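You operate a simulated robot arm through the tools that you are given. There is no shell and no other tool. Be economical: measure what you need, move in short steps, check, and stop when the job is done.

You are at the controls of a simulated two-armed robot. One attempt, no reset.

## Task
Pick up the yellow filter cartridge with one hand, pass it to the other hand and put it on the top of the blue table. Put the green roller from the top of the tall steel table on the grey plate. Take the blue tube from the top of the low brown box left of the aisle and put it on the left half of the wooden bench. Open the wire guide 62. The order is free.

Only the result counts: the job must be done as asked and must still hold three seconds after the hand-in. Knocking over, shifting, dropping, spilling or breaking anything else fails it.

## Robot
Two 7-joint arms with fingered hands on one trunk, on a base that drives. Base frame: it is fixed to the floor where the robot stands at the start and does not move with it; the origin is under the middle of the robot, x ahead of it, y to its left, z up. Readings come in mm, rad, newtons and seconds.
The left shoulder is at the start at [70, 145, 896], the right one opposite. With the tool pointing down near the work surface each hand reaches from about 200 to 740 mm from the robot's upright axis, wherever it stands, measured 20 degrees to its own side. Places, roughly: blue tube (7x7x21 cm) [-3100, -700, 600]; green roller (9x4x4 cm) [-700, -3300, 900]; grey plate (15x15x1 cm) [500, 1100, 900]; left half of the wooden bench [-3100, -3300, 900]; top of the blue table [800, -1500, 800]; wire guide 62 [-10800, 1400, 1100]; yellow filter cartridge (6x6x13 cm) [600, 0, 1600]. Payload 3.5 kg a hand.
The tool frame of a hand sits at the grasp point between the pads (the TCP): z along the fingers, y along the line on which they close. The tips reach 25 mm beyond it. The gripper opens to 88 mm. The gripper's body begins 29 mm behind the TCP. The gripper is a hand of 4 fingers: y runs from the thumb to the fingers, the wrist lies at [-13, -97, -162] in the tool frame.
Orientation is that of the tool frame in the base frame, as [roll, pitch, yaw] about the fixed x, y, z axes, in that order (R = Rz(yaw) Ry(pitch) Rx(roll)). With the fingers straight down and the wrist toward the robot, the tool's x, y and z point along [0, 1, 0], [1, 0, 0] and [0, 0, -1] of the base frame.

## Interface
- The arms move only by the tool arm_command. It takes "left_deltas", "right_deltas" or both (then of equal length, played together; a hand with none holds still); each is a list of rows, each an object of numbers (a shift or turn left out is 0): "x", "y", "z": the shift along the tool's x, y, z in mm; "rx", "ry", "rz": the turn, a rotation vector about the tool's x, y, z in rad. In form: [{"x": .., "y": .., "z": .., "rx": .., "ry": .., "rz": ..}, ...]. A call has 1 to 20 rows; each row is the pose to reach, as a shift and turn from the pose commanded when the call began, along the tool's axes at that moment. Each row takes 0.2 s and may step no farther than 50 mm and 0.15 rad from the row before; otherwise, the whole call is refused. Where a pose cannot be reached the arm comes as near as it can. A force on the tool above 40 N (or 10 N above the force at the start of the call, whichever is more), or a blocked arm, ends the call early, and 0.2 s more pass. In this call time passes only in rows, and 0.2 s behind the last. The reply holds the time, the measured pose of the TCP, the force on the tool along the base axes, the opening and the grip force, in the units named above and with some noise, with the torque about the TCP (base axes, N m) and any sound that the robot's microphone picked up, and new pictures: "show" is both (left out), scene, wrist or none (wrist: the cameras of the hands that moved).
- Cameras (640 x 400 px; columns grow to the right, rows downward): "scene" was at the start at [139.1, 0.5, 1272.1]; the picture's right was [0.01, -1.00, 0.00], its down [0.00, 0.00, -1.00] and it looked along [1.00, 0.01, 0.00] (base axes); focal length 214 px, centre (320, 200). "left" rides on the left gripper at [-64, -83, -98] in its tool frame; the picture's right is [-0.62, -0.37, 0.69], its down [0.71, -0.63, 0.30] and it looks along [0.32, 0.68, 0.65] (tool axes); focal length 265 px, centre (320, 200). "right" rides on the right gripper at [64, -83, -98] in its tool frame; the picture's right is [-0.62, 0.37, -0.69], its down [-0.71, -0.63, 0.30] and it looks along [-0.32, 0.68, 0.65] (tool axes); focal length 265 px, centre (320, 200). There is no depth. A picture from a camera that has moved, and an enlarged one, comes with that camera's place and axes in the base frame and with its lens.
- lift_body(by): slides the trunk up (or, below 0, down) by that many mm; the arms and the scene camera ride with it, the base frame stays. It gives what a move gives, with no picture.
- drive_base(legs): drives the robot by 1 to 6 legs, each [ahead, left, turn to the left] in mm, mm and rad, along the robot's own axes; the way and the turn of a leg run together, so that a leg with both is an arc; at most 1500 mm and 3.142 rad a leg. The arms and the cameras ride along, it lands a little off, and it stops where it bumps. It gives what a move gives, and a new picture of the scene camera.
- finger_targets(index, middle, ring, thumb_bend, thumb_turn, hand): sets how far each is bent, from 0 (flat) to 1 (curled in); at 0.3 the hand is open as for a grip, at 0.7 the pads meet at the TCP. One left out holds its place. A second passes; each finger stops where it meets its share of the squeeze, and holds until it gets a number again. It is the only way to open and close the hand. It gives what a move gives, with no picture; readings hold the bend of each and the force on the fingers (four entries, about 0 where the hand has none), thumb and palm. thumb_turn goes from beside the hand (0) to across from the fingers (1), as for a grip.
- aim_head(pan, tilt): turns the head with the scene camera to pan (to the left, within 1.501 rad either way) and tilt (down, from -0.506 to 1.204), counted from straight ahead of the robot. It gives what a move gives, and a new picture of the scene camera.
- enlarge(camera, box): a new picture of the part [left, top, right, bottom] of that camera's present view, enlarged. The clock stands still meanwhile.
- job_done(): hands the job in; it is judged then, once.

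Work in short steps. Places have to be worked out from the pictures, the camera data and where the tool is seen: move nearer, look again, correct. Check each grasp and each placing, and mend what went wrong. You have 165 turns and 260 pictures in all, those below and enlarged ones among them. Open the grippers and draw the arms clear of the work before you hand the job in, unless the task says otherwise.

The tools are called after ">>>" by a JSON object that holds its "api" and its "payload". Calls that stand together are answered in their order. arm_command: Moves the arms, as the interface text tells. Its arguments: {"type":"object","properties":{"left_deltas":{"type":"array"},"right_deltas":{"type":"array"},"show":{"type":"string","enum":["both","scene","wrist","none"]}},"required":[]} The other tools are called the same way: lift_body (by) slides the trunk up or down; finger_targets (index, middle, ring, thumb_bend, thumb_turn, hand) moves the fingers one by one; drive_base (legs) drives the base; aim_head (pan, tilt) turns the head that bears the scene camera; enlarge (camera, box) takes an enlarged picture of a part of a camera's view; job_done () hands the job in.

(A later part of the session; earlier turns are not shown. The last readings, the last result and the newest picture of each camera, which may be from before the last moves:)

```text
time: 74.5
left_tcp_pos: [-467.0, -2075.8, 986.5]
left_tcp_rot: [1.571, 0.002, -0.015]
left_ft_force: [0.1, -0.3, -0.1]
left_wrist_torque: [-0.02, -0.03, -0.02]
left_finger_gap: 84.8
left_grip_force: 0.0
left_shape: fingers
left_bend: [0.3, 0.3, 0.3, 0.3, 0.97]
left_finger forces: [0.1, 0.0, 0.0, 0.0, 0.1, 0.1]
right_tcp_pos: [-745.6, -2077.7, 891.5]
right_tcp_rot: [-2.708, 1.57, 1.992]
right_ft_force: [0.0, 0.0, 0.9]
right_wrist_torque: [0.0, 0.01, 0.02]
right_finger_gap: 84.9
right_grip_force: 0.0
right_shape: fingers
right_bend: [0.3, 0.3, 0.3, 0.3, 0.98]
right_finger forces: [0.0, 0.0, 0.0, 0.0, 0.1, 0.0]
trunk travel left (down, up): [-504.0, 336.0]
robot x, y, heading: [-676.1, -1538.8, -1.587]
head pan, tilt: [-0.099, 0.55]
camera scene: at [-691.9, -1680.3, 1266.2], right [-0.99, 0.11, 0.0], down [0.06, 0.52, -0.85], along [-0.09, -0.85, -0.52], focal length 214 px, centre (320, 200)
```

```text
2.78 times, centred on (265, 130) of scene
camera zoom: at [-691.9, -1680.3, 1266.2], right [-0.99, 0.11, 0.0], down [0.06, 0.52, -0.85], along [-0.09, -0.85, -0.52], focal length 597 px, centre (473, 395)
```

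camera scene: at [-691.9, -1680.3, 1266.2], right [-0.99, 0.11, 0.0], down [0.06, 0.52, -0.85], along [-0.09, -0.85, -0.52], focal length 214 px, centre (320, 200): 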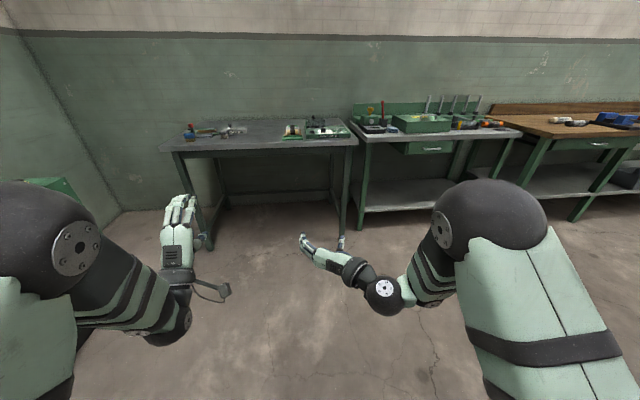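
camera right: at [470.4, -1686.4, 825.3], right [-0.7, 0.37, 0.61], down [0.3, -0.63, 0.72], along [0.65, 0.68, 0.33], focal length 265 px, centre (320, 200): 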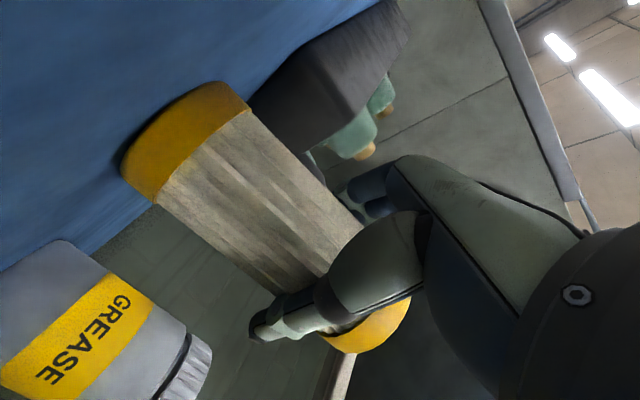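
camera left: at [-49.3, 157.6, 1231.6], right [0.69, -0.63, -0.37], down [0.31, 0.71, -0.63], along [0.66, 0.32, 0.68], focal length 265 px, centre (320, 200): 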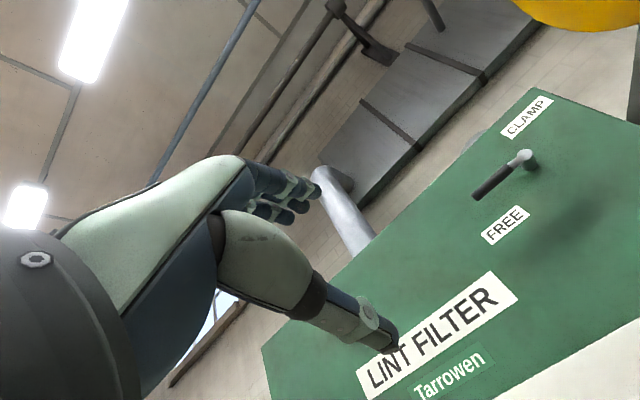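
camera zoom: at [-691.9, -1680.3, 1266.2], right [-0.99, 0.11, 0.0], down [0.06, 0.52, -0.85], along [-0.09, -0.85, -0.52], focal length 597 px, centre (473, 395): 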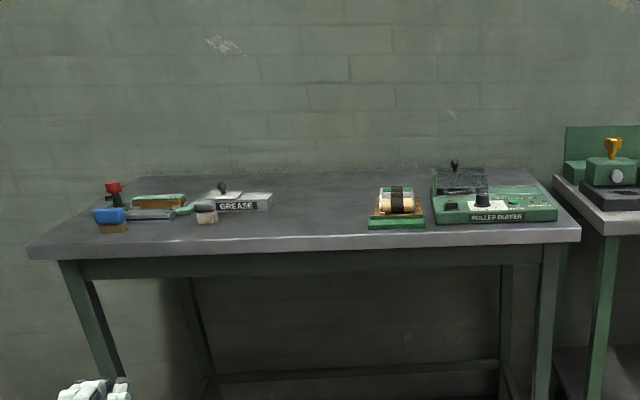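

The roller sits on a small green stand beside the "roller burner". I raise the trunk so the hands clear table height, and drive nearer.

>>> {"api": "lift_body", "payload": {"by": 250}}

>>> {"api": "drive_base", "payload": {"legs": [[750, 0, 0]]}}

>>> {"api": "aim_head", "payload": {"pan": 0.0, "tilt": 0.6}}

```text
time: 77.1
left_tcp_pos: [-466.2, -2076.3, 1235.3]
left_tcp_rot: [1.571, 0.004, -0.014]
left_ft_force: [0.2, -0.1, -0.3]
left_wrist_torque: [0.0, 0.0, 0.02]
left_finger_gap: 84.8
left_grip_force: 0.1
left_shape: fingers
left_bend: [0.3, 0.3, 0.3, 0.3, 0.97]
left_finger forces: [0.0, 0.1, 0.0, 0.0, 0.1, 0.0]
right_tcp_pos: [-745.2, -2077.6, 1142.0]
right_tcp_rot: [2.459, 1.569, 0.876]
right_ft_force: [-0.3, -1.4, 0.3]
right_wrist_torque: [0.01, 0.02, 0.03]
right_finger_gap: 84.7
right_grip_force: 0.0
right_shape: fingers
right_bend: [0.3, 0.3, 0.3, 0.3, 0.98]
right_finger forces: [0.0, 0.0, 0.0, 0.1, 0.0, 0.1]
trunk travel left (down, up): [-754.0, 86.0]
robot x, y, heading: [-677.9, -1539.5, -1.58]
head pan, tilt: [-0.099, 0.55]
```

```text
time: 81.2
left_tcp_pos: [-478.3, -2826.0, 1236.7]
left_tcp_rot: [1.57, 0.002, -0.018]
left_ft_force: [-0.5, -0.1, -0.3]
left_wrist_torque: [-0.03, 0.01, -0.02]
left_finger_gap: 84.7
left_grip_force: 0.1
left_shape: fingers
left_bend: [0.3, 0.3, 0.3, 0.3, 0.97]
left_finger forces: [0.1, 0.0, 0.0, 0.0, 0.0, 0.0]
right_tcp_pos: [-757.4, -2825.3, 1141.8]
right_tcp_rot: [-2.716, 1.57, 1.981]
right_ft_force: [0.6, 0.8, 0.1]
right_wrist_torque: [0.01, -0.01, 0.01]
right_finger_gap: 84.8
right_grip_force: 0.0
right_shape: fingers
right_bend: [0.3, 0.3, 0.3, 0.3, 0.98]
right_finger forces: [0.0, 0.0, 0.0, 0.0, 0.0, 0.0]
trunk travel left (down, up): [-754.0, 86.0]
robot x, y, heading: [-691.9, -2286.7, -1.587]
head pan, tilt: [-0.099, 0.55]
camera scene: at [-702.7, -2428.8, 1516.3], right [-0.99, 0.12, 0.0], down [0.06, 0.52, -0.85], along [-0.1, -0.85, -0.52], focal length 214 px, centre (320, 200)
```

scene: 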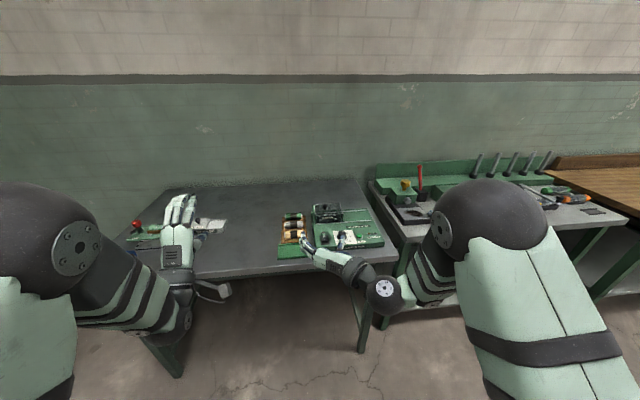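

```text
time: 81.8
left_tcp_pos: [-479.3, -2826.2, 1234.7]
left_tcp_rot: [1.571, 0.002, -0.021]
left_ft_force: [-0.1, 0.5, -0.5]
left_wrist_torque: [-0.04, -0.01, -0.01]
left_finger_gap: 84.8
left_grip_force: 0.1
left_shape: fingers
left_bend: [0.3, 0.3, 0.3, 0.3, 0.97]
left_finger forces: [0.0, 0.0, 0.0, 0.0, 0.1, 0.0]
right_tcp_pos: [-757.4, -2827.2, 1141.4]
right_tcp_rot: [-2.611, 1.57, 2.087]
right_ft_force: [1.1, -0.1, -1.0]
right_wrist_torque: [-0.01, -0.01, -0.01]
right_finger_gap: 84.8
right_grip_force: 0.0
right_shape: fingers
right_bend: [0.3, 0.3, 0.3, 0.3, 0.98]
right_finger forces: [0.0, 0.0, 0.1, 0.1, 0.0, 0.0]
trunk travel left (down, up): [-754.0, 86.0]
robot x, y, heading: [-695.3, -2288.2, -1.592]
head pan, tilt: [0.0, 0.6]
camera scene: at [-693.8, -2429.0, 1511.7], right [-1.0, 0.02, 0.0], down [0.01, 0.56, -0.82], along [-0.01, -0.82, -0.57], focal length 214 px, centre (320, 200)
```

scene: 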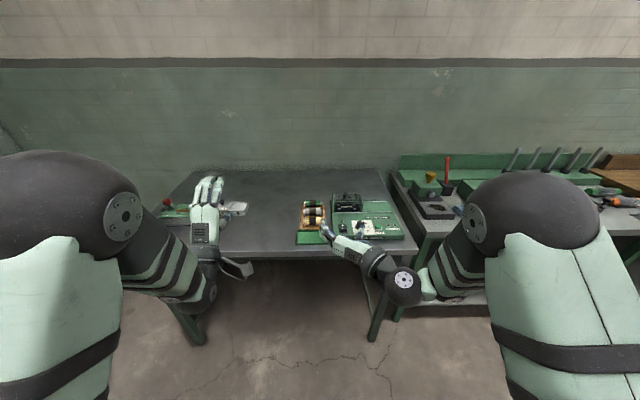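

>>> {"api": "enlarge", "payload": {"camera": "scene", "box": [280, 170, 420, 260]}}

```text
4.44 times, centred on (350, 215) of scene
camera zoom: at [-693.8, -2429.0, 1511.7], right [-1.0, 0.02, 0.0], down [0.01, 0.56, -0.82], along [-0.01, -0.82, -0.57], focal length 953 px, centre (187, 133)
```

zoom: 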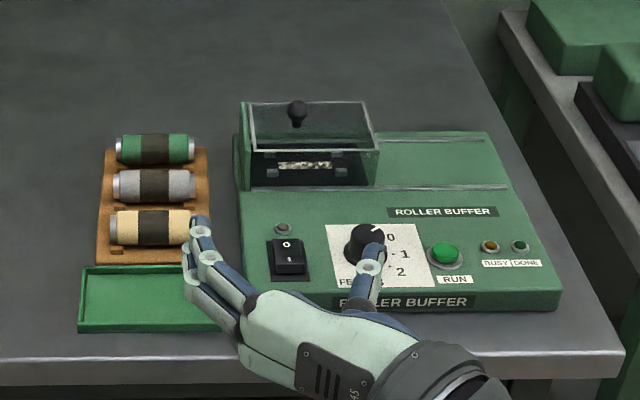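

Green roller is at about [−668,−3287,893] (far one of three, pitch ≈65 mm); table top ≈856, edge y≈−3020. I turn the right hand to point down and raise it slightly.

>>> {"api": "arm_command", "payload": {"right_deltas": [{"x": -3, "rx": 0.0806, "ry": 0.0806, "rz": 0.0806}, {"x": -6, "rx": 0.1612, "ry": 0.1612, "rz": 0.1612}, {"x": -9, "rx": 0.2418, "ry": 0.2418, "rz": 0.2418}, {"x": -12, "rx": 0.3224, "ry": 0.3224, "rz": 0.3224}, {"x": -15, "rx": 0.403, "ry": 0.403, "rz": 0.403}, {"x": -18, "rx": 0.4836, "ry": 0.4836, "rz": 0.4836}, {"x": -21, "rx": 0.5642, "ry": 0.5642, "rz": 0.5642}, {"x": -24, "rx": 0.6448, "ry": 0.6448, "rz": 0.6448}, {"x": -27, "rx": 0.7254, "ry": 0.7254, "rz": 0.7254}, {"x": -30, "rx": 0.806, "ry": 0.806, "rz": 0.806}, {"x": -33, "rx": 0.8866, "ry": 0.8866, "rz": 0.8866}, {"x": -36, "rx": 0.9672, "ry": 0.9672, "rz": 0.9672}, {"x": -39, "rx": 1.0478, "ry": 1.0478, "rz": 1.0478}, {"x": -42, "rx": 1.1284, "ry": 1.1284, "rz": 1.1284}, {"x": -45, "rx": 1.209, "ry": 1.209, "rz": 1.209}], "show": "none"}}

>>> {"api": "drive_base", "payload": {"legs": [[320, 125, 0.02]]}}

>>> {"api": "enlarge", "payload": {"camera": "right", "box": [0, 0, 640, 400]}}

```text
time: 85.0
left_tcp_pos: [-478.1, -2825.3, 1236.8]
left_tcp_rot: [1.571, 0.003, -0.018]
left_ft_force: [-0.2, 0.3, -1.3]
left_wrist_torque: [0.0, 0.0, 0.01]
left_finger_gap: 84.8
left_grip_force: 0.1
left_shape: fingers
left_bend: [0.3, 0.3, 0.3, 0.3, 0.97]
left_finger forces: [0.1, 0.0, 0.0, 0.1, 0.0, 0.1]
right_tcp_pos: [-758.8, -2826.3, 1187.1]
right_tcp_rot: [-3.139, -0.001, -0.018]
right_ft_force: [0.3, -0.7, -0.1]
right_wrist_torque: [-0.01, 0.03, 0.05]
right_finger_gap: 85.0
right_grip_force: 0.0
right_shape: fingers
right_bend: [0.3, 0.3, 0.3, 0.3, 0.98]
right_finger forces: [0.1, 0.0, 0.0, 0.0, 0.1, 0.0]
trunk travel left (down, up): [-754.0, 86.0]
robot x, y, heading: [-688.0, -2284.9, -1.592]
head pan, tilt: [0.0, 0.6]
```

```text
time: 87.3
left_tcp_pos: [-347.6, -3145.9, 1236.8]
left_tcp_rot: [1.569, 0.004, -0.001]
left_ft_force: [1.1, -0.2, 0.2]
left_wrist_torque: [0.02, -0.01, 0.01]
left_finger_gap: 84.6
left_grip_force: 0.0
left_shape: fingers
left_bend: [0.3, 0.3, 0.3, 0.3, 0.97]
left_finger forces: [0.1, 0.1, 0.0, 0.0, 0.1, 0.0]
right_tcp_pos: [-627.0, -3148.0, 1187.7]
right_tcp_rot: [3.141, -0.002, -0.002]
right_ft_force: [0.0, 0.4, -0.3]
right_wrist_torque: [-0.01, 0.02, 0.02]
right_finger_gap: 84.8
right_grip_force: 0.1
right_shape: fingers
right_bend: [0.3, 0.3, 0.3, 0.3, 0.98]
right_finger forces: [0.0, 0.0, 0.1, 0.1, 0.1, 0.0]
trunk travel left (down, up): [-754.0, 86.0]
robot x, y, heading: [-572.0, -2613.6, -1.575]
head pan, tilt: [0.0, 0.6]
camera scene: at [-569.6, -2750.2, 1511.9], right [-1.0, 0.0, 0.0], down [0.0, 0.56, -0.83], along [0.0, -0.83, -0.56], focal length 214 px, centre (320, 200)
```

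scene: 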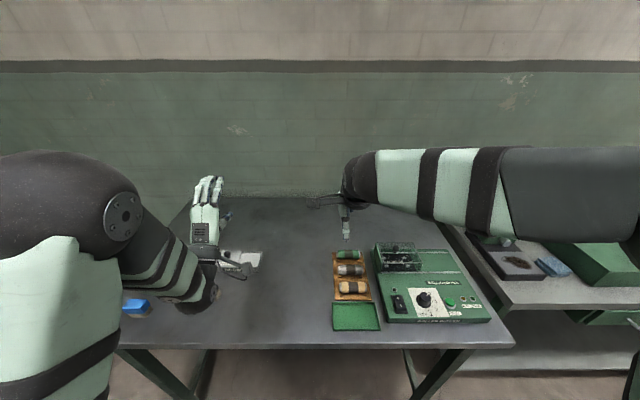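

```text
1.00 times, centred on (320, 200) of right (not enlarged: the box is as wide or as high as the picture)
camera zoom: at [-562.8, -3064.1, 1285.8], right [-0.62, -0.37, 0.69], down [-0.71, 0.63, -0.31], along [-0.32, -0.68, -0.65], focal length 265 px, centre (320, 200)
```

zoom: 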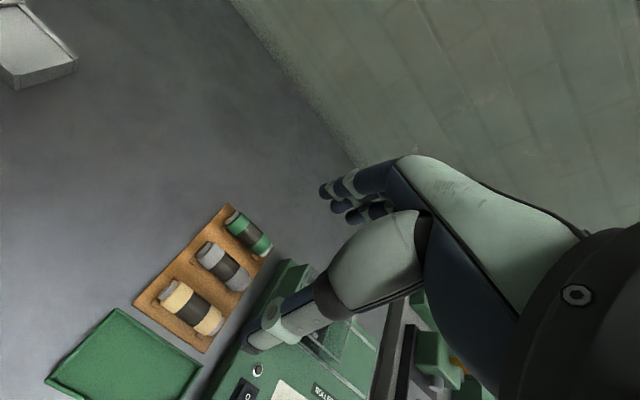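

Wrist view confirms the green roller at ≈[−670,−3289]. I move above it to z≈1040 and narrow the grip to about 60 mm.

>>> {"api": "arm_command", "payload": {"right_deltas": [{"x": -12, "y": 40, "z": 20}, {"x": -24, "y": 80, "z": 50}, {"x": -36, "y": 120, "z": 80}, {"x": -36, "y": 141, "z": 120}, {"x": -36, "y": 141, "z": 150}], "show": "none"}}

>>> {"api": "finger_targets", "payload": {"hand": "right", "index": 0.43, "middle": 0.43, "ring": 0.43, "thumb_bend": 0.43}}

>>> {"api": "enlarge", "payload": {"camera": "right", "box": [0, 0, 640, 400]}}

>>> {"api": "enlarge", "payload": {"camera": "scene", "box": [300, 190, 440, 290]}}

```text
refused: row 2 steps farther than a row can; nothing moved
```

```text
time: 88.3
left_tcp_pos: [-348.2, -3145.9, 1236.2]
left_tcp_rot: [1.57, 0.005, -0.002]
left_ft_force: [-0.1, -1.0, -0.2]
left_wrist_torque: [0.03, -0.03, 0.02]
left_finger_gap: 84.6
left_grip_force: 0.1
left_shape: fingers
left_bend: [0.3, 0.3, 0.3, 0.3, 0.97]
left_finger forces: [0.0, 0.0, 0.0, 0.1, 0.1, 0.1]
right_tcp_pos: [-626.5, -3150.3, 1186.2]
right_tcp_rot: [3.14, 0.001, -0.002]
right_ft_force: [-0.2, 0.3, 0.0]
right_wrist_torque: [0.0, 0.0, 0.05]
right_finger_gap: 57.5
right_grip_force: 0.0
right_shape: fingers
right_bend: [0.43, 0.43, 0.43, 0.43, 0.98]
right_finger forces: [0.1, 0.0, 0.0, 0.0, 0.1, 0.0]
trunk travel left (down, up): [-754.0, 86.0]
robot x, y, heading: [-569.1, -2611.3, -1.574]
head pan, tilt: [0.0, 0.6]
```

```text
1.00 times, centred on (320, 200) of right (not enlarged: the box is as wide or as high as the picture)
camera zoom: at [-562.4, -3065.2, 1285.4], right [-0.62, -0.37, 0.69], down [-0.71, 0.63, -0.31], along [-0.32, -0.68, -0.65], focal length 265 px, centre (320, 200)
```

zoom: 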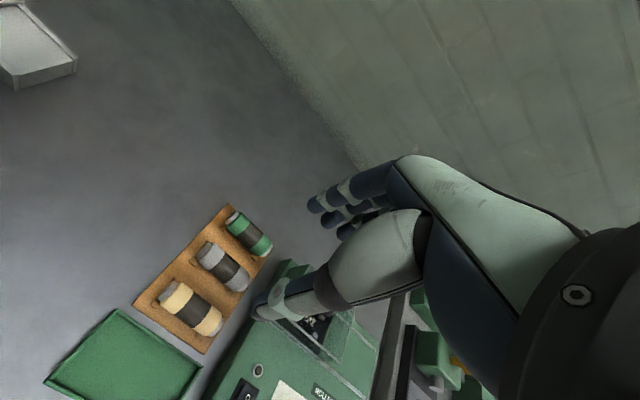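

```text
4.00 times, centred on (370, 240) of scene
camera zoom: at [-569.0, -2751.5, 1511.7], right [-1.0, 0.0, 0.0], down [0.0, 0.56, -0.83], along [0.0, -0.83, -0.56], focal length 858 px, centre (120, 40)
```

zoom: 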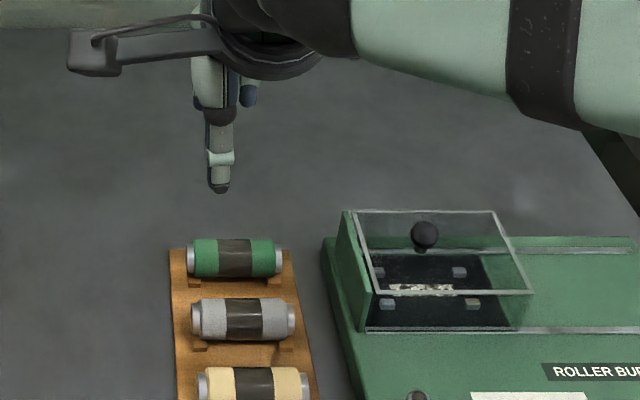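

The move was refused for step size; I resend it with smaller steps.

>>> {"api": "arm_command", "payload": {"right_deltas": [{"x": -8, "y": 30, "z": 20}, {"x": -16, "y": 60, "z": 45}, {"x": -24, "y": 90, "z": 70}, {"x": -32, "y": 120, "z": 95}, {"x": -32, "y": 141, "z": 125}, {"x": -32, "y": 141, "z": 150}]}}

>>> {"api": "enlarge", "payload": {"camera": "scene", "box": [300, 190, 440, 290]}}

```text
time: 89.7
left_tcp_pos: [-348.2, -3146.2, 1236.6]
left_tcp_rot: [1.571, 0.004, 0.0]
left_ft_force: [0.7, 0.1, 0.2]
left_wrist_torque: [0.03, -0.01, -0.01]
left_finger_gap: 84.9
left_grip_force: 0.1
left_shape: fingers
left_bend: [0.3, 0.3, 0.3, 0.3, 0.97]
left_finger forces: [0.1, 0.0, 0.0, 0.0, 0.0, 0.0]
right_tcp_pos: [-657.7, -3291.6, 1036.2]
right_tcp_rot: [3.141, -0.001, 0.0]
right_ft_force: [0.5, 0.2, 0.6]
right_wrist_torque: [-0.01, -0.03, 0.01]
right_finger_gap: 57.5
right_grip_force: 0.1
right_shape: fingers
right_bend: [0.43, 0.43, 0.43, 0.43, 0.98]
right_finger forces: [0.0, 0.0, 0.1, 0.0, 0.0, 0.0]
trunk travel left (down, up): [-754.0, 86.0]
robot x, y, heading: [-565.8, -2608.7, -1.571]
head pan, tilt: [0.0, 0.6]
camera scene: at [-568.9, -2751.8, 1511.7], right [-1.0, 0.0, 0.0], down [0.0, 0.56, -0.83], along [0.0, -0.83, -0.56], focal length 214 px, centre (320, 200)
camera right: at [-593.4, -3206.5, 1134.3], right [-0.62, -0.37, 0.69], down [-0.71, 0.63, -0.3], along [-0.32, -0.68, -0.65], focal length 265 px, centre (320, 200)
```

scene: 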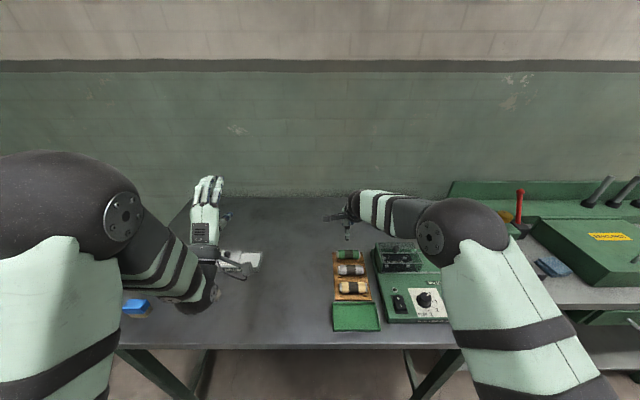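
right: 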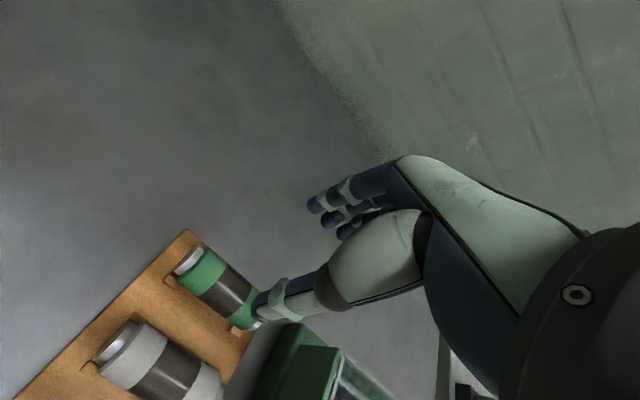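

```text
4.00 times, centred on (370, 240) of scene
camera zoom: at [-568.9, -2751.8, 1511.7], right [-1.0, 0.0, 0.0], down [0.0, 0.56, -0.83], along [0.0, -0.83, -0.56], focal length 858 px, centre (120, 40)
```

zoom: 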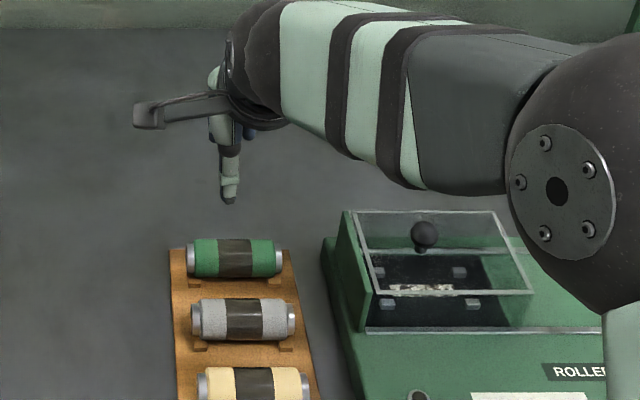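

Rays put the roller centre at about [−671,−3291,893]; thumb column matches its band. I shift 4 mm outward for clearance to the grey roller and descend to z≈915.

>>> {"api": "arm_command", "payload": {"right_deltas": [{"y": 4, "z": 30}, {"y": 4, "z": 60}, {"y": 4, "z": 90}, {"y": 4, "z": 110}, {"y": 4, "z": 120}]}}

>>> {"api": "enlarge", "payload": {"camera": "scene", "box": [310, 210, 410, 290]}}

```text
time: 90.9
left_tcp_pos: [-348.8, -3146.4, 1236.9]
left_tcp_rot: [1.571, 0.004, -0.004]
left_ft_force: [0.4, -0.1, 0.0]
left_wrist_torque: [0.0, -0.01, -0.01]
left_finger_gap: 84.8
left_grip_force: 0.1
left_shape: fingers
left_bend: [0.3, 0.3, 0.3, 0.3, 0.97]
left_finger forces: [0.1, 0.0, 0.0, 0.1, 0.1, 0.0]
right_tcp_pos: [-659.3, -3295.2, 916.7]
right_tcp_rot: [-3.141, -0.001, -0.001]
right_ft_force: [-0.5, 0.2, 0.4]
right_wrist_torque: [0.01, 0.02, 0.02]
right_finger_gap: 57.5
right_grip_force: 0.1
right_shape: fingers
right_bend: [0.43, 0.43, 0.43, 0.43, 0.98]
right_finger forces: [0.1, 0.0, 0.0, 0.1, 0.1, 0.1]
trunk travel left (down, up): [-754.0, 86.0]
robot x, y, heading: [-570.3, -2611.8, -1.575]
head pan, tilt: [0.0, 0.6]
camera scene: at [-569.0, -2752.0, 1511.7], right [-1.0, 0.0, 0.0], down [0.0, 0.57, -0.82], along [0.0, -0.82, -0.57], focal length 214 px, centre (320, 200)
camera right: at [-594.7, -3210.7, 1014.8], right [-0.62, -0.37, 0.69], down [-0.71, 0.63, -0.31], along [-0.32, -0.68, -0.65], focal length 265 px, centre (320, 200)
```

scene: 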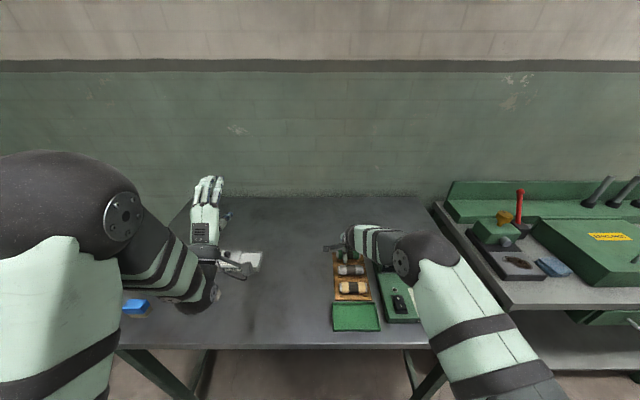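
right: 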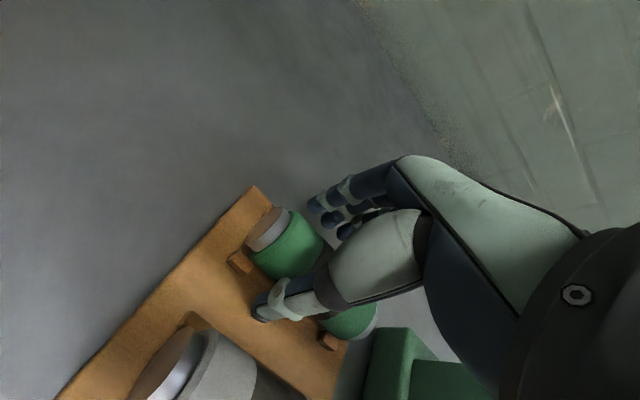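

```text
5.00 times, centred on (360, 250) of scene
camera zoom: at [-569.0, -2752.0, 1511.7], right [-1.0, 0.0, 0.0], down [0.0, 0.57, -0.82], along [0.0, -0.82, -0.57], focal length 1072 px, centre (120, -50)
```

zoom: 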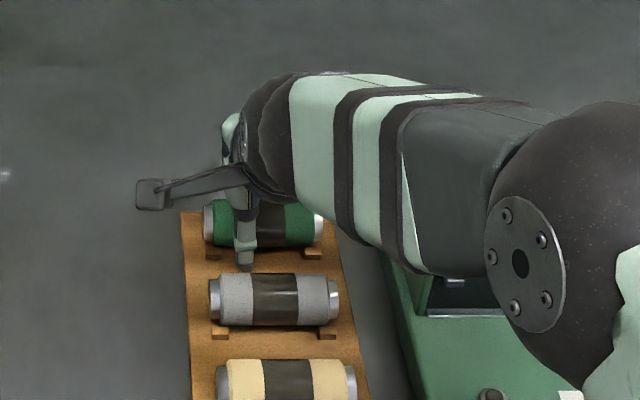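

Thumb is in the gap. I shift 10 mm right to centre on the band and go down 15 mm more in small rows, watching for contact.

>>> {"api": "arm_command", "payload": {"right_deltas": [{"x": -5, "z": 3}, {"x": -10, "z": 7}, {"x": -10, "z": 11}, {"x": -10, "z": 15}, {"x": -10, "z": 18}], "show": "wrist"}}

```text
time: 92.1
left_tcp_pos: [-346.6, -3145.5, 1236.2]
left_tcp_rot: [1.57, 0.004, -0.004]
left_ft_force: [1.0, -0.8, -0.2]
left_wrist_torque: [0.03, -0.01, -0.02]
left_finger_gap: 84.6
left_grip_force: 0.1
left_shape: fingers
left_bend: [0.3, 0.3, 0.3, 0.3, 0.97]
left_finger forces: [0.1, 0.0, 0.0, 0.1, 0.0, 0.0]
right_tcp_pos: [-667.7, -3301.5, 911.0]
right_tcp_rot: [3.115, -0.007, -0.003]
right_ft_force: [2.7, 1.1, 15.2]
right_wrist_torque: [0.7, -0.08, -0.1]
right_finger_gap: 64.2
right_grip_force: 7.1
right_shape: fingers
right_bend: [0.43, 0.43, 0.43, 0.38, 0.96]
right_finger forces: [0.0, 0.0, 0.0, 0.1, 15.0, 0.1]
trunk travel left (down, up): [-754.0, 86.0]
robot x, y, heading: [-570.0, -2611.2, -1.573]
head pan, tilt: [0.0, 0.6]
stopped in row 5 (right hand): the force on the tool passed its limit at 42 N (the readings are from after the stop); the commanded pose is now the measured one
camera right: at [-603.3, -3215.3, 1007.9], right [-0.62, -0.35, 0.7], down [-0.71, 0.62, -0.33], along [-0.32, -0.7, -0.64], focal length 265 px, centre (320, 200)
```

right: 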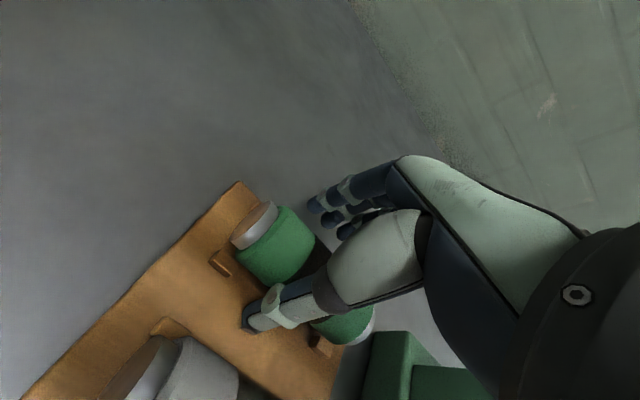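

The thumb tip met the rack (stopped at 42 N). I back up 6 mm and recentre.

>>> {"api": "arm_command", "payload": {"right_deltas": [{"z": -3}, {"z": -6, "y": -6}], "show": "wrist"}}

>>> {"api": "enlarge", "payload": {"camera": "scene", "box": [310, 210, 410, 290]}}

```text
time: 92.7
left_tcp_pos: [-348.0, -3146.5, 1235.1]
left_tcp_rot: [1.571, 0.003, -0.004]
left_ft_force: [-0.2, -0.2, -0.5]
left_wrist_torque: [-0.01, -0.04, 0.01]
left_finger_gap: 84.7
left_grip_force: 0.1
left_shape: fingers
left_bend: [0.3, 0.3, 0.3, 0.3, 0.97]
left_finger forces: [0.1, 0.1, 0.1, 0.0, 0.1, 0.0]
right_tcp_pos: [-669.6, -3294.3, 912.6]
right_tcp_rot: [3.123, -0.002, -0.003]
right_ft_force: [2.1, 0.2, 2.1]
right_wrist_torque: [0.07, -0.04, -0.03]
right_finger_gap: 57.2
right_grip_force: 0.8
right_shape: fingers
right_bend: [0.43, 0.43, 0.43, 0.43, 0.96]
right_finger forces: [0.0, 0.0, 0.0, 0.0, 2.1, 0.0]
trunk travel left (down, up): [-754.0, 86.0]
robot x, y, heading: [-572.6, -2613.2, -1.572]
head pan, tilt: [0.0, 0.6]
camera right: at [-603.6, -3208.3, 1010.3], right [-0.62, -0.35, 0.7], down [-0.71, 0.63, -0.32], along [-0.32, -0.7, -0.64], focal length 265 px, centre (320, 200)
```

right: 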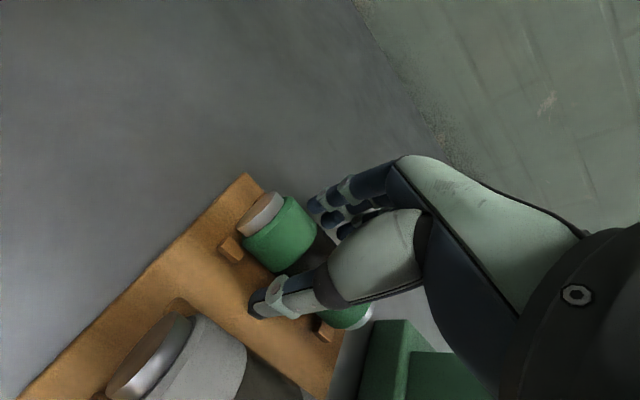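

```text
5.00 times, centred on (360, 250) of scene
camera zoom: at [-568.5, -2752.5, 1511.5], right [-1.0, 0.0, 0.0], down [0.0, 0.57, -0.82], along [0.0, -0.82, -0.57], focal length 1072 px, centre (120, -50)
```

zoom: 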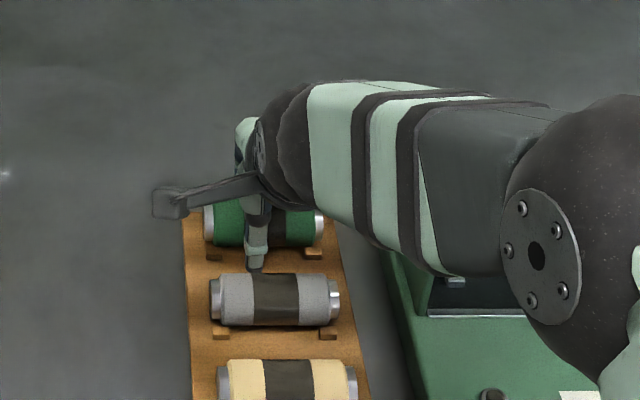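

The hand straddles the green roller with little residual force. I close on it.

>>> {"api": "finger_targets", "payload": {"hand": "right", "index": 0.75, "middle": 0.75, "ring": 0.75, "thumb_bend": 0.65}}

>>> {"api": "enlarge", "payload": {"camera": "right", "box": [0, 0, 640, 400]}}

>>> {"api": "enlarge", "payload": {"camera": "scene", "box": [310, 210, 410, 290]}}

```text
time: 93.7
left_tcp_pos: [-347.7, -3147.8, 1235.3]
left_tcp_rot: [1.571, 0.003, -0.001]
left_ft_force: [0.6, -0.3, -0.1]
left_wrist_torque: [0.0, 0.0, 0.01]
left_finger_gap: 84.6
left_grip_force: 0.1
left_shape: fingers
left_bend: [0.3, 0.3, 0.3, 0.3, 0.97]
left_finger forces: [0.0, 0.0, 0.0, 0.0, 0.1, 0.0]
right_tcp_pos: [-668.6, -3295.4, 914.4]
right_tcp_rot: [3.118, -0.004, -0.001]
right_ft_force: [1.0, -5.2, 2.7]
right_wrist_torque: [-0.29, 0.03, 0.22]
right_finger_gap: 23.3
right_grip_force: 20.1
right_shape: fingers
right_bend: [0.73, 0.61, 0.73, 0.53, 0.95]
right_finger forces: [7.6, 9.7, 6.5, 0.0, 16.0, 0.1]
trunk travel left (down, up): [-754.0, 86.0]
robot x, y, heading: [-569.3, -2611.8, -1.571]
head pan, tilt: [0.0, 0.6]
```

```text
1.00 times, centred on (320, 200) of right (not enlarged: the box is as wide or as high as the picture)
camera zoom: at [-603.9, -3209.2, 1011.2], right [-0.62, -0.35, 0.7], down [-0.71, 0.62, -0.32], along [-0.32, -0.7, -0.64], focal length 265 px, centre (320, 200)
```

zoom: 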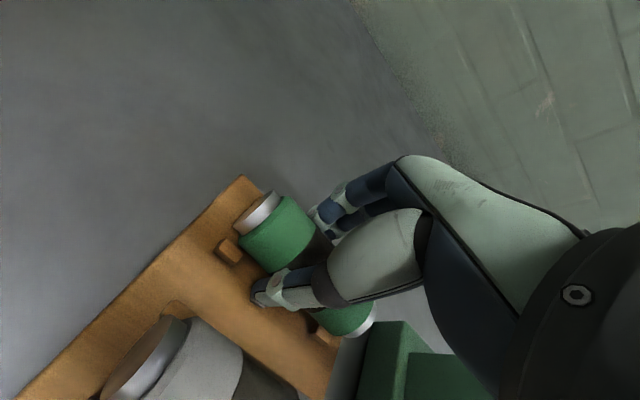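

```text
5.00 times, centred on (360, 250) of scene
camera zoom: at [-568.6, -2752.9, 1511.6], right [-1.0, 0.0, 0.0], down [0.0, 0.57, -0.82], along [0.0, -0.82, -0.57], focal length 1072 px, centre (120, -50)
```

zoom: 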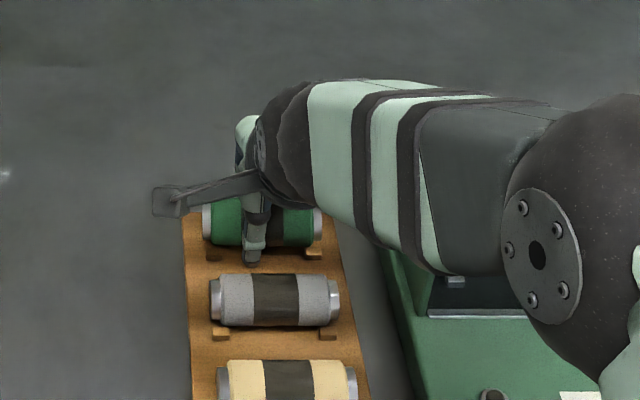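

Grip about 20 N around the roller. I lift slowly and watch.

>>> {"api": "arm_command", "payload": {"right_deltas": [{"z": -8}, {"z": -18}, {"z": -30}, {"z": -45}], "show": "wrist"}}

>>> {"api": "enlarge", "payload": {"camera": "scene", "box": [310, 190, 430, 290]}}

```text
time: 94.7
left_tcp_pos: [-348.2, -3145.7, 1236.1]
left_tcp_rot: [1.57, 0.004, -0.001]
left_ft_force: [0.1, 0.8, 0.5]
left_wrist_torque: [0.01, -0.01, 0.0]
left_finger_gap: 84.8
left_grip_force: 0.0
left_shape: fingers
left_bend: [0.3, 0.3, 0.3, 0.3, 0.97]
left_finger forces: [0.1, 0.0, 0.0, 0.1, 0.1, 0.0]
right_tcp_pos: [-668.5, -3292.1, 958.7]
right_tcp_rot: [3.122, -0.002, -0.001]
right_ft_force: [0.7, -0.5, -0.9]
right_wrist_torque: [-0.03, 0.01, -0.03]
right_finger_gap: 23.0
right_grip_force: 14.3
right_shape: fingers
right_bend: [0.73, 0.69, 0.73, 0.54, 0.94]
right_finger forces: [7.8, 1.1, 5.7, 0.1, 14.5, 0.0]
trunk travel left (down, up): [-754.0, 86.0]
robot x, y, heading: [-569.7, -2613.7, -1.567]
head pan, tilt: [0.0, 0.6]
camera right: at [-603.9, -3207.0, 1056.1], right [-0.62, -0.35, 0.7], down [-0.71, 0.63, -0.32], along [-0.32, -0.7, -0.64], focal length 265 px, centre (320, 200)
```

right: 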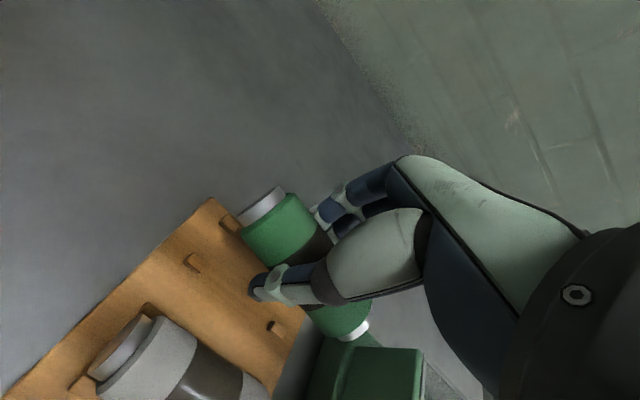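

```text
4.00 times, centred on (370, 240) of scene
camera zoom: at [-568.8, -2751.5, 1511.7], right [-1.0, 0.0, 0.0], down [0.0, 0.56, -0.83], along [0.0, -0.83, -0.56], focal length 858 px, centre (120, 40)
```

zoom: 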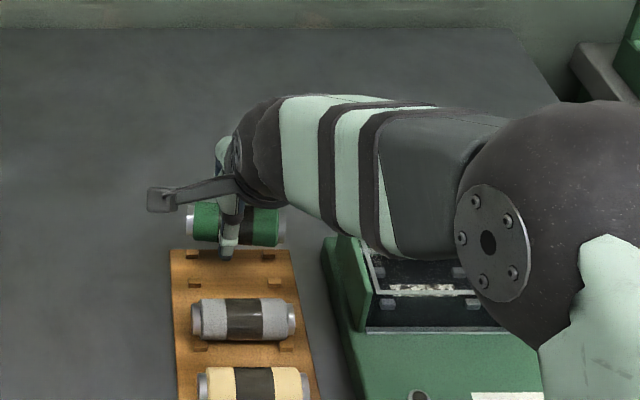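

Roller is in the hand, the rack undisturbed. I raise it, back off and turn to face +x.

>>> {"api": "arm_command", "payload": {"right_deltas": [{"z": -45}, {"z": -90}, {"z": -135}, {"z": -180}], "show": "none"}}

>>> {"api": "drive_base", "payload": {"legs": [[-800, 0, 0], [0, 0, 1.571], [0, 1500, 0]]}}

>>> {"api": "aim_head", "payload": {"pan": 0.8, "tilt": 0.4}}

```text
time: 95.7
left_tcp_pos: [-348.8, -3145.9, 1236.2]
left_tcp_rot: [1.57, 0.003, -0.001]
left_ft_force: [0.7, 1.0, -0.5]
left_wrist_torque: [0.02, 0.0, 0.0]
left_finger_gap: 85.0
left_grip_force: 0.0
left_shape: fingers
left_bend: [0.3, 0.3, 0.3, 0.3, 0.97]
left_finger forces: [0.1, 0.1, 0.0, 0.0, 0.0, 0.1]
right_tcp_pos: [-668.6, -3290.3, 1137.8]
right_tcp_rot: [3.121, -0.002, 0.0]
right_ft_force: [-0.1, 0.3, -1.8]
right_wrist_torque: [-0.03, -0.02, 0.02]
right_finger_gap: 23.0
right_grip_force: 14.2
right_shape: fingers
right_bend: [0.73, 0.69, 0.73, 0.54, 0.94]
right_finger forces: [7.9, 1.1, 5.7, 0.0, 14.4, 0.1]
trunk travel left (down, up): [-754.0, 86.0]
robot x, y, heading: [-570.3, -2613.1, -1.578]
head pan, tilt: [0.0, 0.6]
```

```text
time: 110.8
left_tcp_pos: [-40.8, -97.9, 1236.1]
left_tcp_rot: [1.571, 0.002, 1.571]
left_ft_force: [0.6, 0.0, -0.5]
left_wrist_torque: [0.0, 0.04, 0.0]
left_finger_gap: 84.9
left_grip_force: 0.1
left_shape: fingers
left_bend: [0.3, 0.3, 0.3, 0.3, 0.97]
left_finger forces: [0.0, 0.1, 0.0, 0.0, 0.1, 0.0]
right_tcp_pos: [106.6, -416.0, 1138.1]
right_tcp_rot: [3.121, -0.004, 1.573]
right_ft_force: [0.3, 0.0, -1.6]
right_wrist_torque: [0.0, -0.05, 0.02]
right_finger_gap: 22.6
right_grip_force: 13.9
right_shape: fingers
right_bend: [0.73, 0.69, 0.73, 0.54, 0.94]
right_finger forces: [7.6, 1.0, 5.6, 0.0, 13.9, 0.0]
trunk travel left (down, up): [-754.0, 86.0]
robot x, y, heading: [-572.9, -315.1, -0.004]
head pan, tilt: [0.0, 0.6]
camera scene: at [-435.3, -318.5, 1511.6], right [0.0, -1.0, 0.0], down [-0.57, 0.0, -0.82], along [0.82, 0.0, -0.57], focal length 214 px, centre (320, 200)
```

scene: 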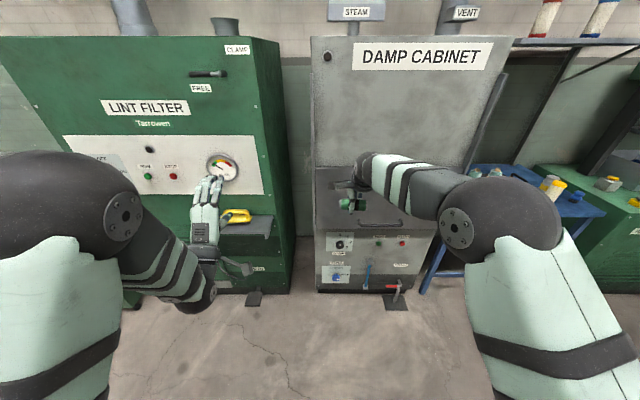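

```text
time: 111.9
left_tcp_pos: [-40.5, -96.9, 1234.9]
left_tcp_rot: [1.571, 0.004, 1.568]
left_ft_force: [0.4, 0.4, 0.6]
left_wrist_torque: [0.02, -0.03, -0.03]
left_finger_gap: 84.9
left_grip_force: 0.1
left_shape: fingers
left_bend: [0.3, 0.3, 0.3, 0.3, 0.97]
left_finger forces: [0.2, 0.0, 0.0, 0.1, 0.0, 0.0]
right_tcp_pos: [105.6, -416.4, 1138.7]
right_tcp_rot: [3.121, -0.003, 1.573]
right_ft_force: [0.2, 0.1, -1.5]
right_wrist_torque: [-0.01, 0.0, 0.0]
right_finger_gap: 22.6
right_grip_force: 13.9
right_shape: fingers
right_bend: [0.73, 0.69, 0.73, 0.54, 0.94]
right_finger forces: [7.7, 1.1, 5.5, 0.1, 13.9, 0.0]
trunk travel left (down, up): [-754.0, 86.0]
robot x, y, heading: [-572.9, -317.5, 0.006]
head pan, tilt: [0.799, 0.4]
camera scene: at [-459.2, -251.9, 1529.9], right [0.72, -0.7, 0.0], down [-0.27, -0.28, -0.92], along [0.64, 0.66, -0.39], focal length 214 px, centre (320, 200)
```

scene: 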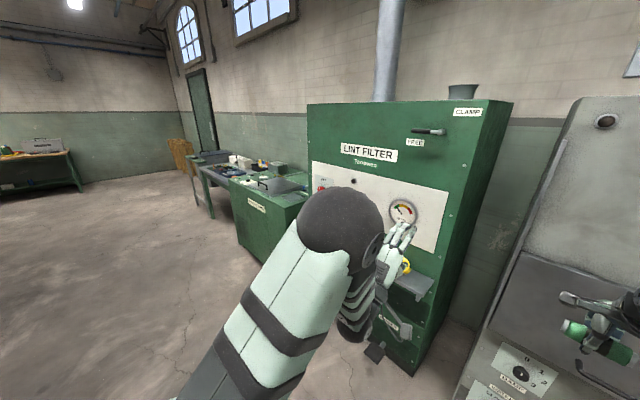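

Floor to the left is clear; green cabinet and tables are there. I drive left 1500 mm and look ahead-down.

>>> {"api": "drive_base", "payload": {"legs": [[0, 1500, 0]]}}

>>> {"api": "aim_head", "payload": {"pan": 0.0, "tilt": 0.6}}

```text
time: 119.4
left_tcp_pos: [-47.0, 1406.3, 1236.3]
left_tcp_rot: [1.571, 0.003, 1.577]
left_ft_force: [0.1, 0.3, 0.6]
left_wrist_torque: [-0.01, -0.05, -0.01]
left_finger_gap: 84.6
left_grip_force: 0.0
left_shape: fingers
left_bend: [0.3, 0.3, 0.3, 0.3, 0.97]
left_finger forces: [0.0, 0.0, 0.0, 0.1, 0.1, 0.0]
right_tcp_pos: [100.0, 1087.3, 1137.6]
right_tcp_rot: [3.12, -0.004, 1.575]
right_ft_force: [0.3, -0.2, -1.6]
right_wrist_torque: [0.0, -0.02, -0.01]
right_finger_gap: 22.4
right_grip_force: 14.1
right_shape: fingers
right_bend: [0.73, 0.69, 0.73, 0.54, 0.94]
right_finger forces: [7.6, 1.0, 5.6, 0.0, 13.9, 0.0]
trunk travel left (down, up): [-754.0, 86.0]
robot x, y, heading: [-575.7, 1184.2, 0.004]
head pan, tilt: [0.799, 0.4]
camera scene: at [-465.0, 1250.0, 1529.9], right [0.72, -0.69, 0.0], down [-0.27, -0.28, -0.92], along [0.64, 0.66, -0.39], focal length 214 px, centre (320, 200)
```

scene: 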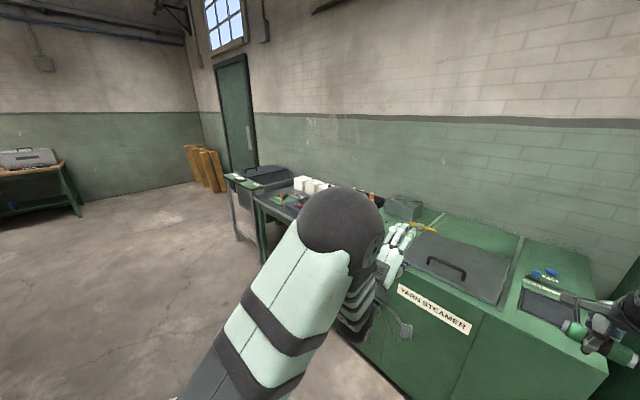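

```text
time: 120.5
left_tcp_pos: [-46.3, 1406.4, 1236.2]
left_tcp_rot: [1.571, 0.004, 1.572]
left_ft_force: [0.2, 0.0, 0.3]
left_wrist_torque: [0.01, 0.01, 0.0]
left_finger_gap: 84.5
left_grip_force: 0.1
left_shape: fingers
left_bend: [0.3, 0.3, 0.3, 0.3, 0.97]
left_finger forces: [0.1, 0.1, 0.0, 0.0, 0.0, 0.0]
right_tcp_pos: [100.0, 1088.2, 1138.2]
right_tcp_rot: [3.12, -0.002, 1.574]
right_ft_force: [0.3, -0.3, -1.3]
right_wrist_torque: [0.0, -0.02, 0.01]
right_finger_gap: 22.5
right_grip_force: 13.9
right_shape: fingers
right_bend: [0.73, 0.69, 0.73, 0.54, 0.94]
right_finger forces: [7.6, 1.0, 5.6, 0.1, 13.9, 0.0]
trunk travel left (down, up): [-754.0, 86.0]
robot x, y, heading: [-581.5, 1183.4, 0.006]
head pan, tilt: [0.0, 0.6]
camera scene: at [-440.9, 1184.1, 1511.7], right [0.01, -1.0, 0.0], down [-0.57, 0.0, -0.82], along [0.82, 0.01, -0.57], focal length 214 px, centre (320, 200)
```

scene: 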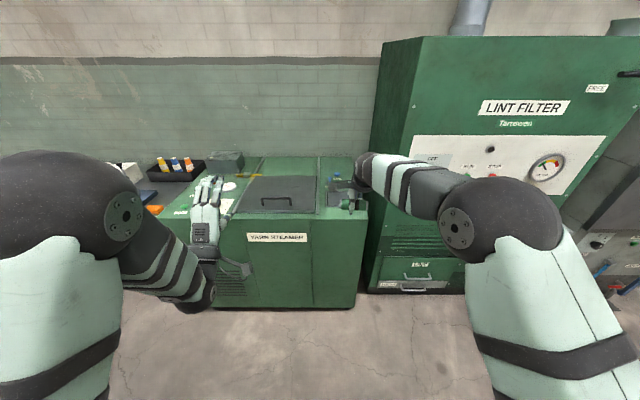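

I look through the right wrist camera, since the place [500,1100] is hidden behind the right hand.

>>> {"api": "enlarge", "payload": {"camera": "right", "box": [0, 0, 640, 400]}}

>>> {"api": "enlarge", "payload": {"camera": "scene", "box": [200, 140, 400, 260]}}

```text
1.00 times, centred on (320, 200) of right (not enlarged: the box is as wide or as high as the picture)
camera zoom: at [14.9, 1152.2, 1235.8], right [0.36, -0.62, 0.7], down [-0.62, -0.72, -0.32], along [0.7, -0.32, -0.64], focal length 265 px, centre (320, 200)
```

zoom: 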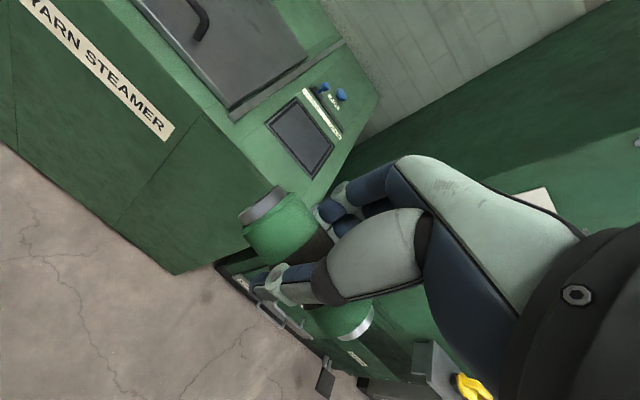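

```text
3.20 times, centred on (300, 200) of scene
camera zoom: at [-440.9, 1184.1, 1511.7], right [0.01, -1.0, 0.0], down [-0.57, 0.0, -0.82], along [0.82, 0.01, -0.57], focal length 686 px, centre (384, 200)
```

zoom: 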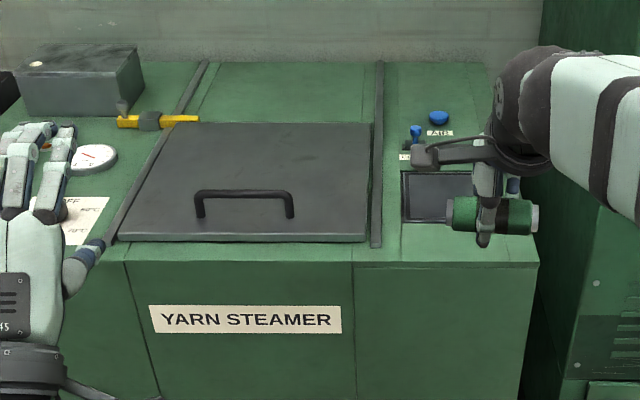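

The dark grey plate is on the steamer's right top, about x 384–521, y 1020–1160. I drive ahead 355 mm so the hand is above it, and look.

>>> {"api": "drive_base", "payload": {"legs": [[355, 0, -0.004]]}}

>>> {"api": "enlarge", "payload": {"camera": "right", "box": [0, 0, 640, 400]}}

>>> {"api": "enlarge", "payload": {"camera": "scene", "box": [270, 170, 430, 290]}}

```text
time: 122.8
left_tcp_pos: [307.8, 1405.5, 1237.5]
left_tcp_rot: [1.57, 0.004, 1.57]
left_ft_force: [-0.4, 0.2, 0.4]
left_wrist_torque: [0.01, -0.02, 0.02]
left_finger_gap: 84.8
left_grip_force: 0.1
left_shape: fingers
left_bend: [0.3, 0.3, 0.3, 0.3, 0.97]
left_finger forces: [0.0, 0.1, 0.0, 0.0, 0.1, 0.0]
right_tcp_pos: [452.5, 1084.8, 1139.0]
right_tcp_rot: [3.119, -0.004, 1.568]
right_ft_force: [0.3, 0.2, -1.4]
right_wrist_torque: [-0.02, -0.02, 0.01]
right_finger_gap: 22.3
right_grip_force: 13.8
right_shape: fingers
right_bend: [0.73, 0.69, 0.73, 0.54, 0.94]
right_finger forces: [7.7, 1.1, 5.6, 0.0, 14.1, 0.1]
trunk travel left (down, up): [-754.0, 86.0]
robot x, y, heading: [-224.1, 1185.4, -0.001]
head pan, tilt: [0.0, 0.6]
camera scene: at [-87.9, 1184.2, 1511.8], right [0.0, -1.0, 0.0], down [-0.56, 0.0, -0.83], along [0.83, 0.0, -0.56], focal length 214 px, centre (320, 200)
```

scene: 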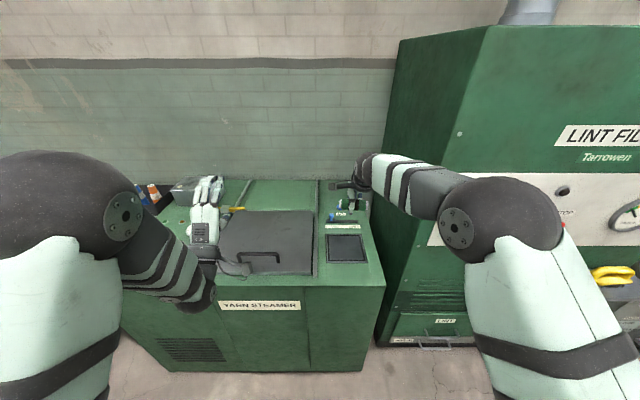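

```text
1.00 times, centred on (320, 200) of right (not enlarged: the box is as wide or as high as the picture)
camera zoom: at [368.1, 1150.1, 1236.6], right [0.35, -0.62, 0.7], down [-0.62, -0.71, -0.32], along [0.7, -0.32, -0.64], focal length 265 px, centre (320, 200)
```

zoom: 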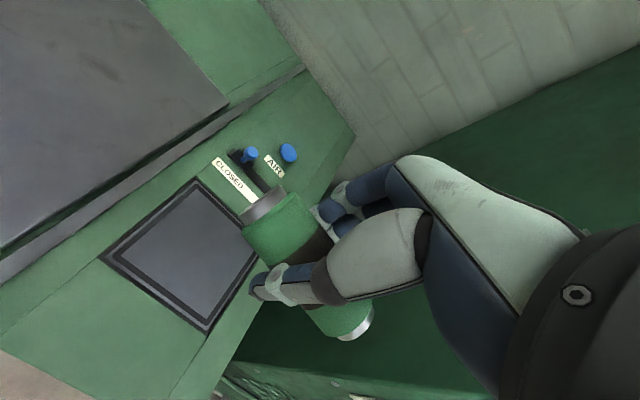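

```text
3.33 times, centred on (350, 230) of scene
camera zoom: at [-87.9, 1184.2, 1511.8], right [0.0, -1.0, 0.0], down [-0.56, 0.0, -0.83], along [0.83, 0.0, -0.56], focal length 715 px, centre (220, 100)
```

zoom: 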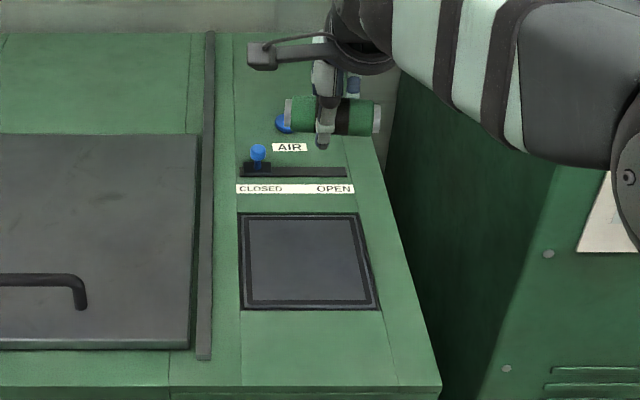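

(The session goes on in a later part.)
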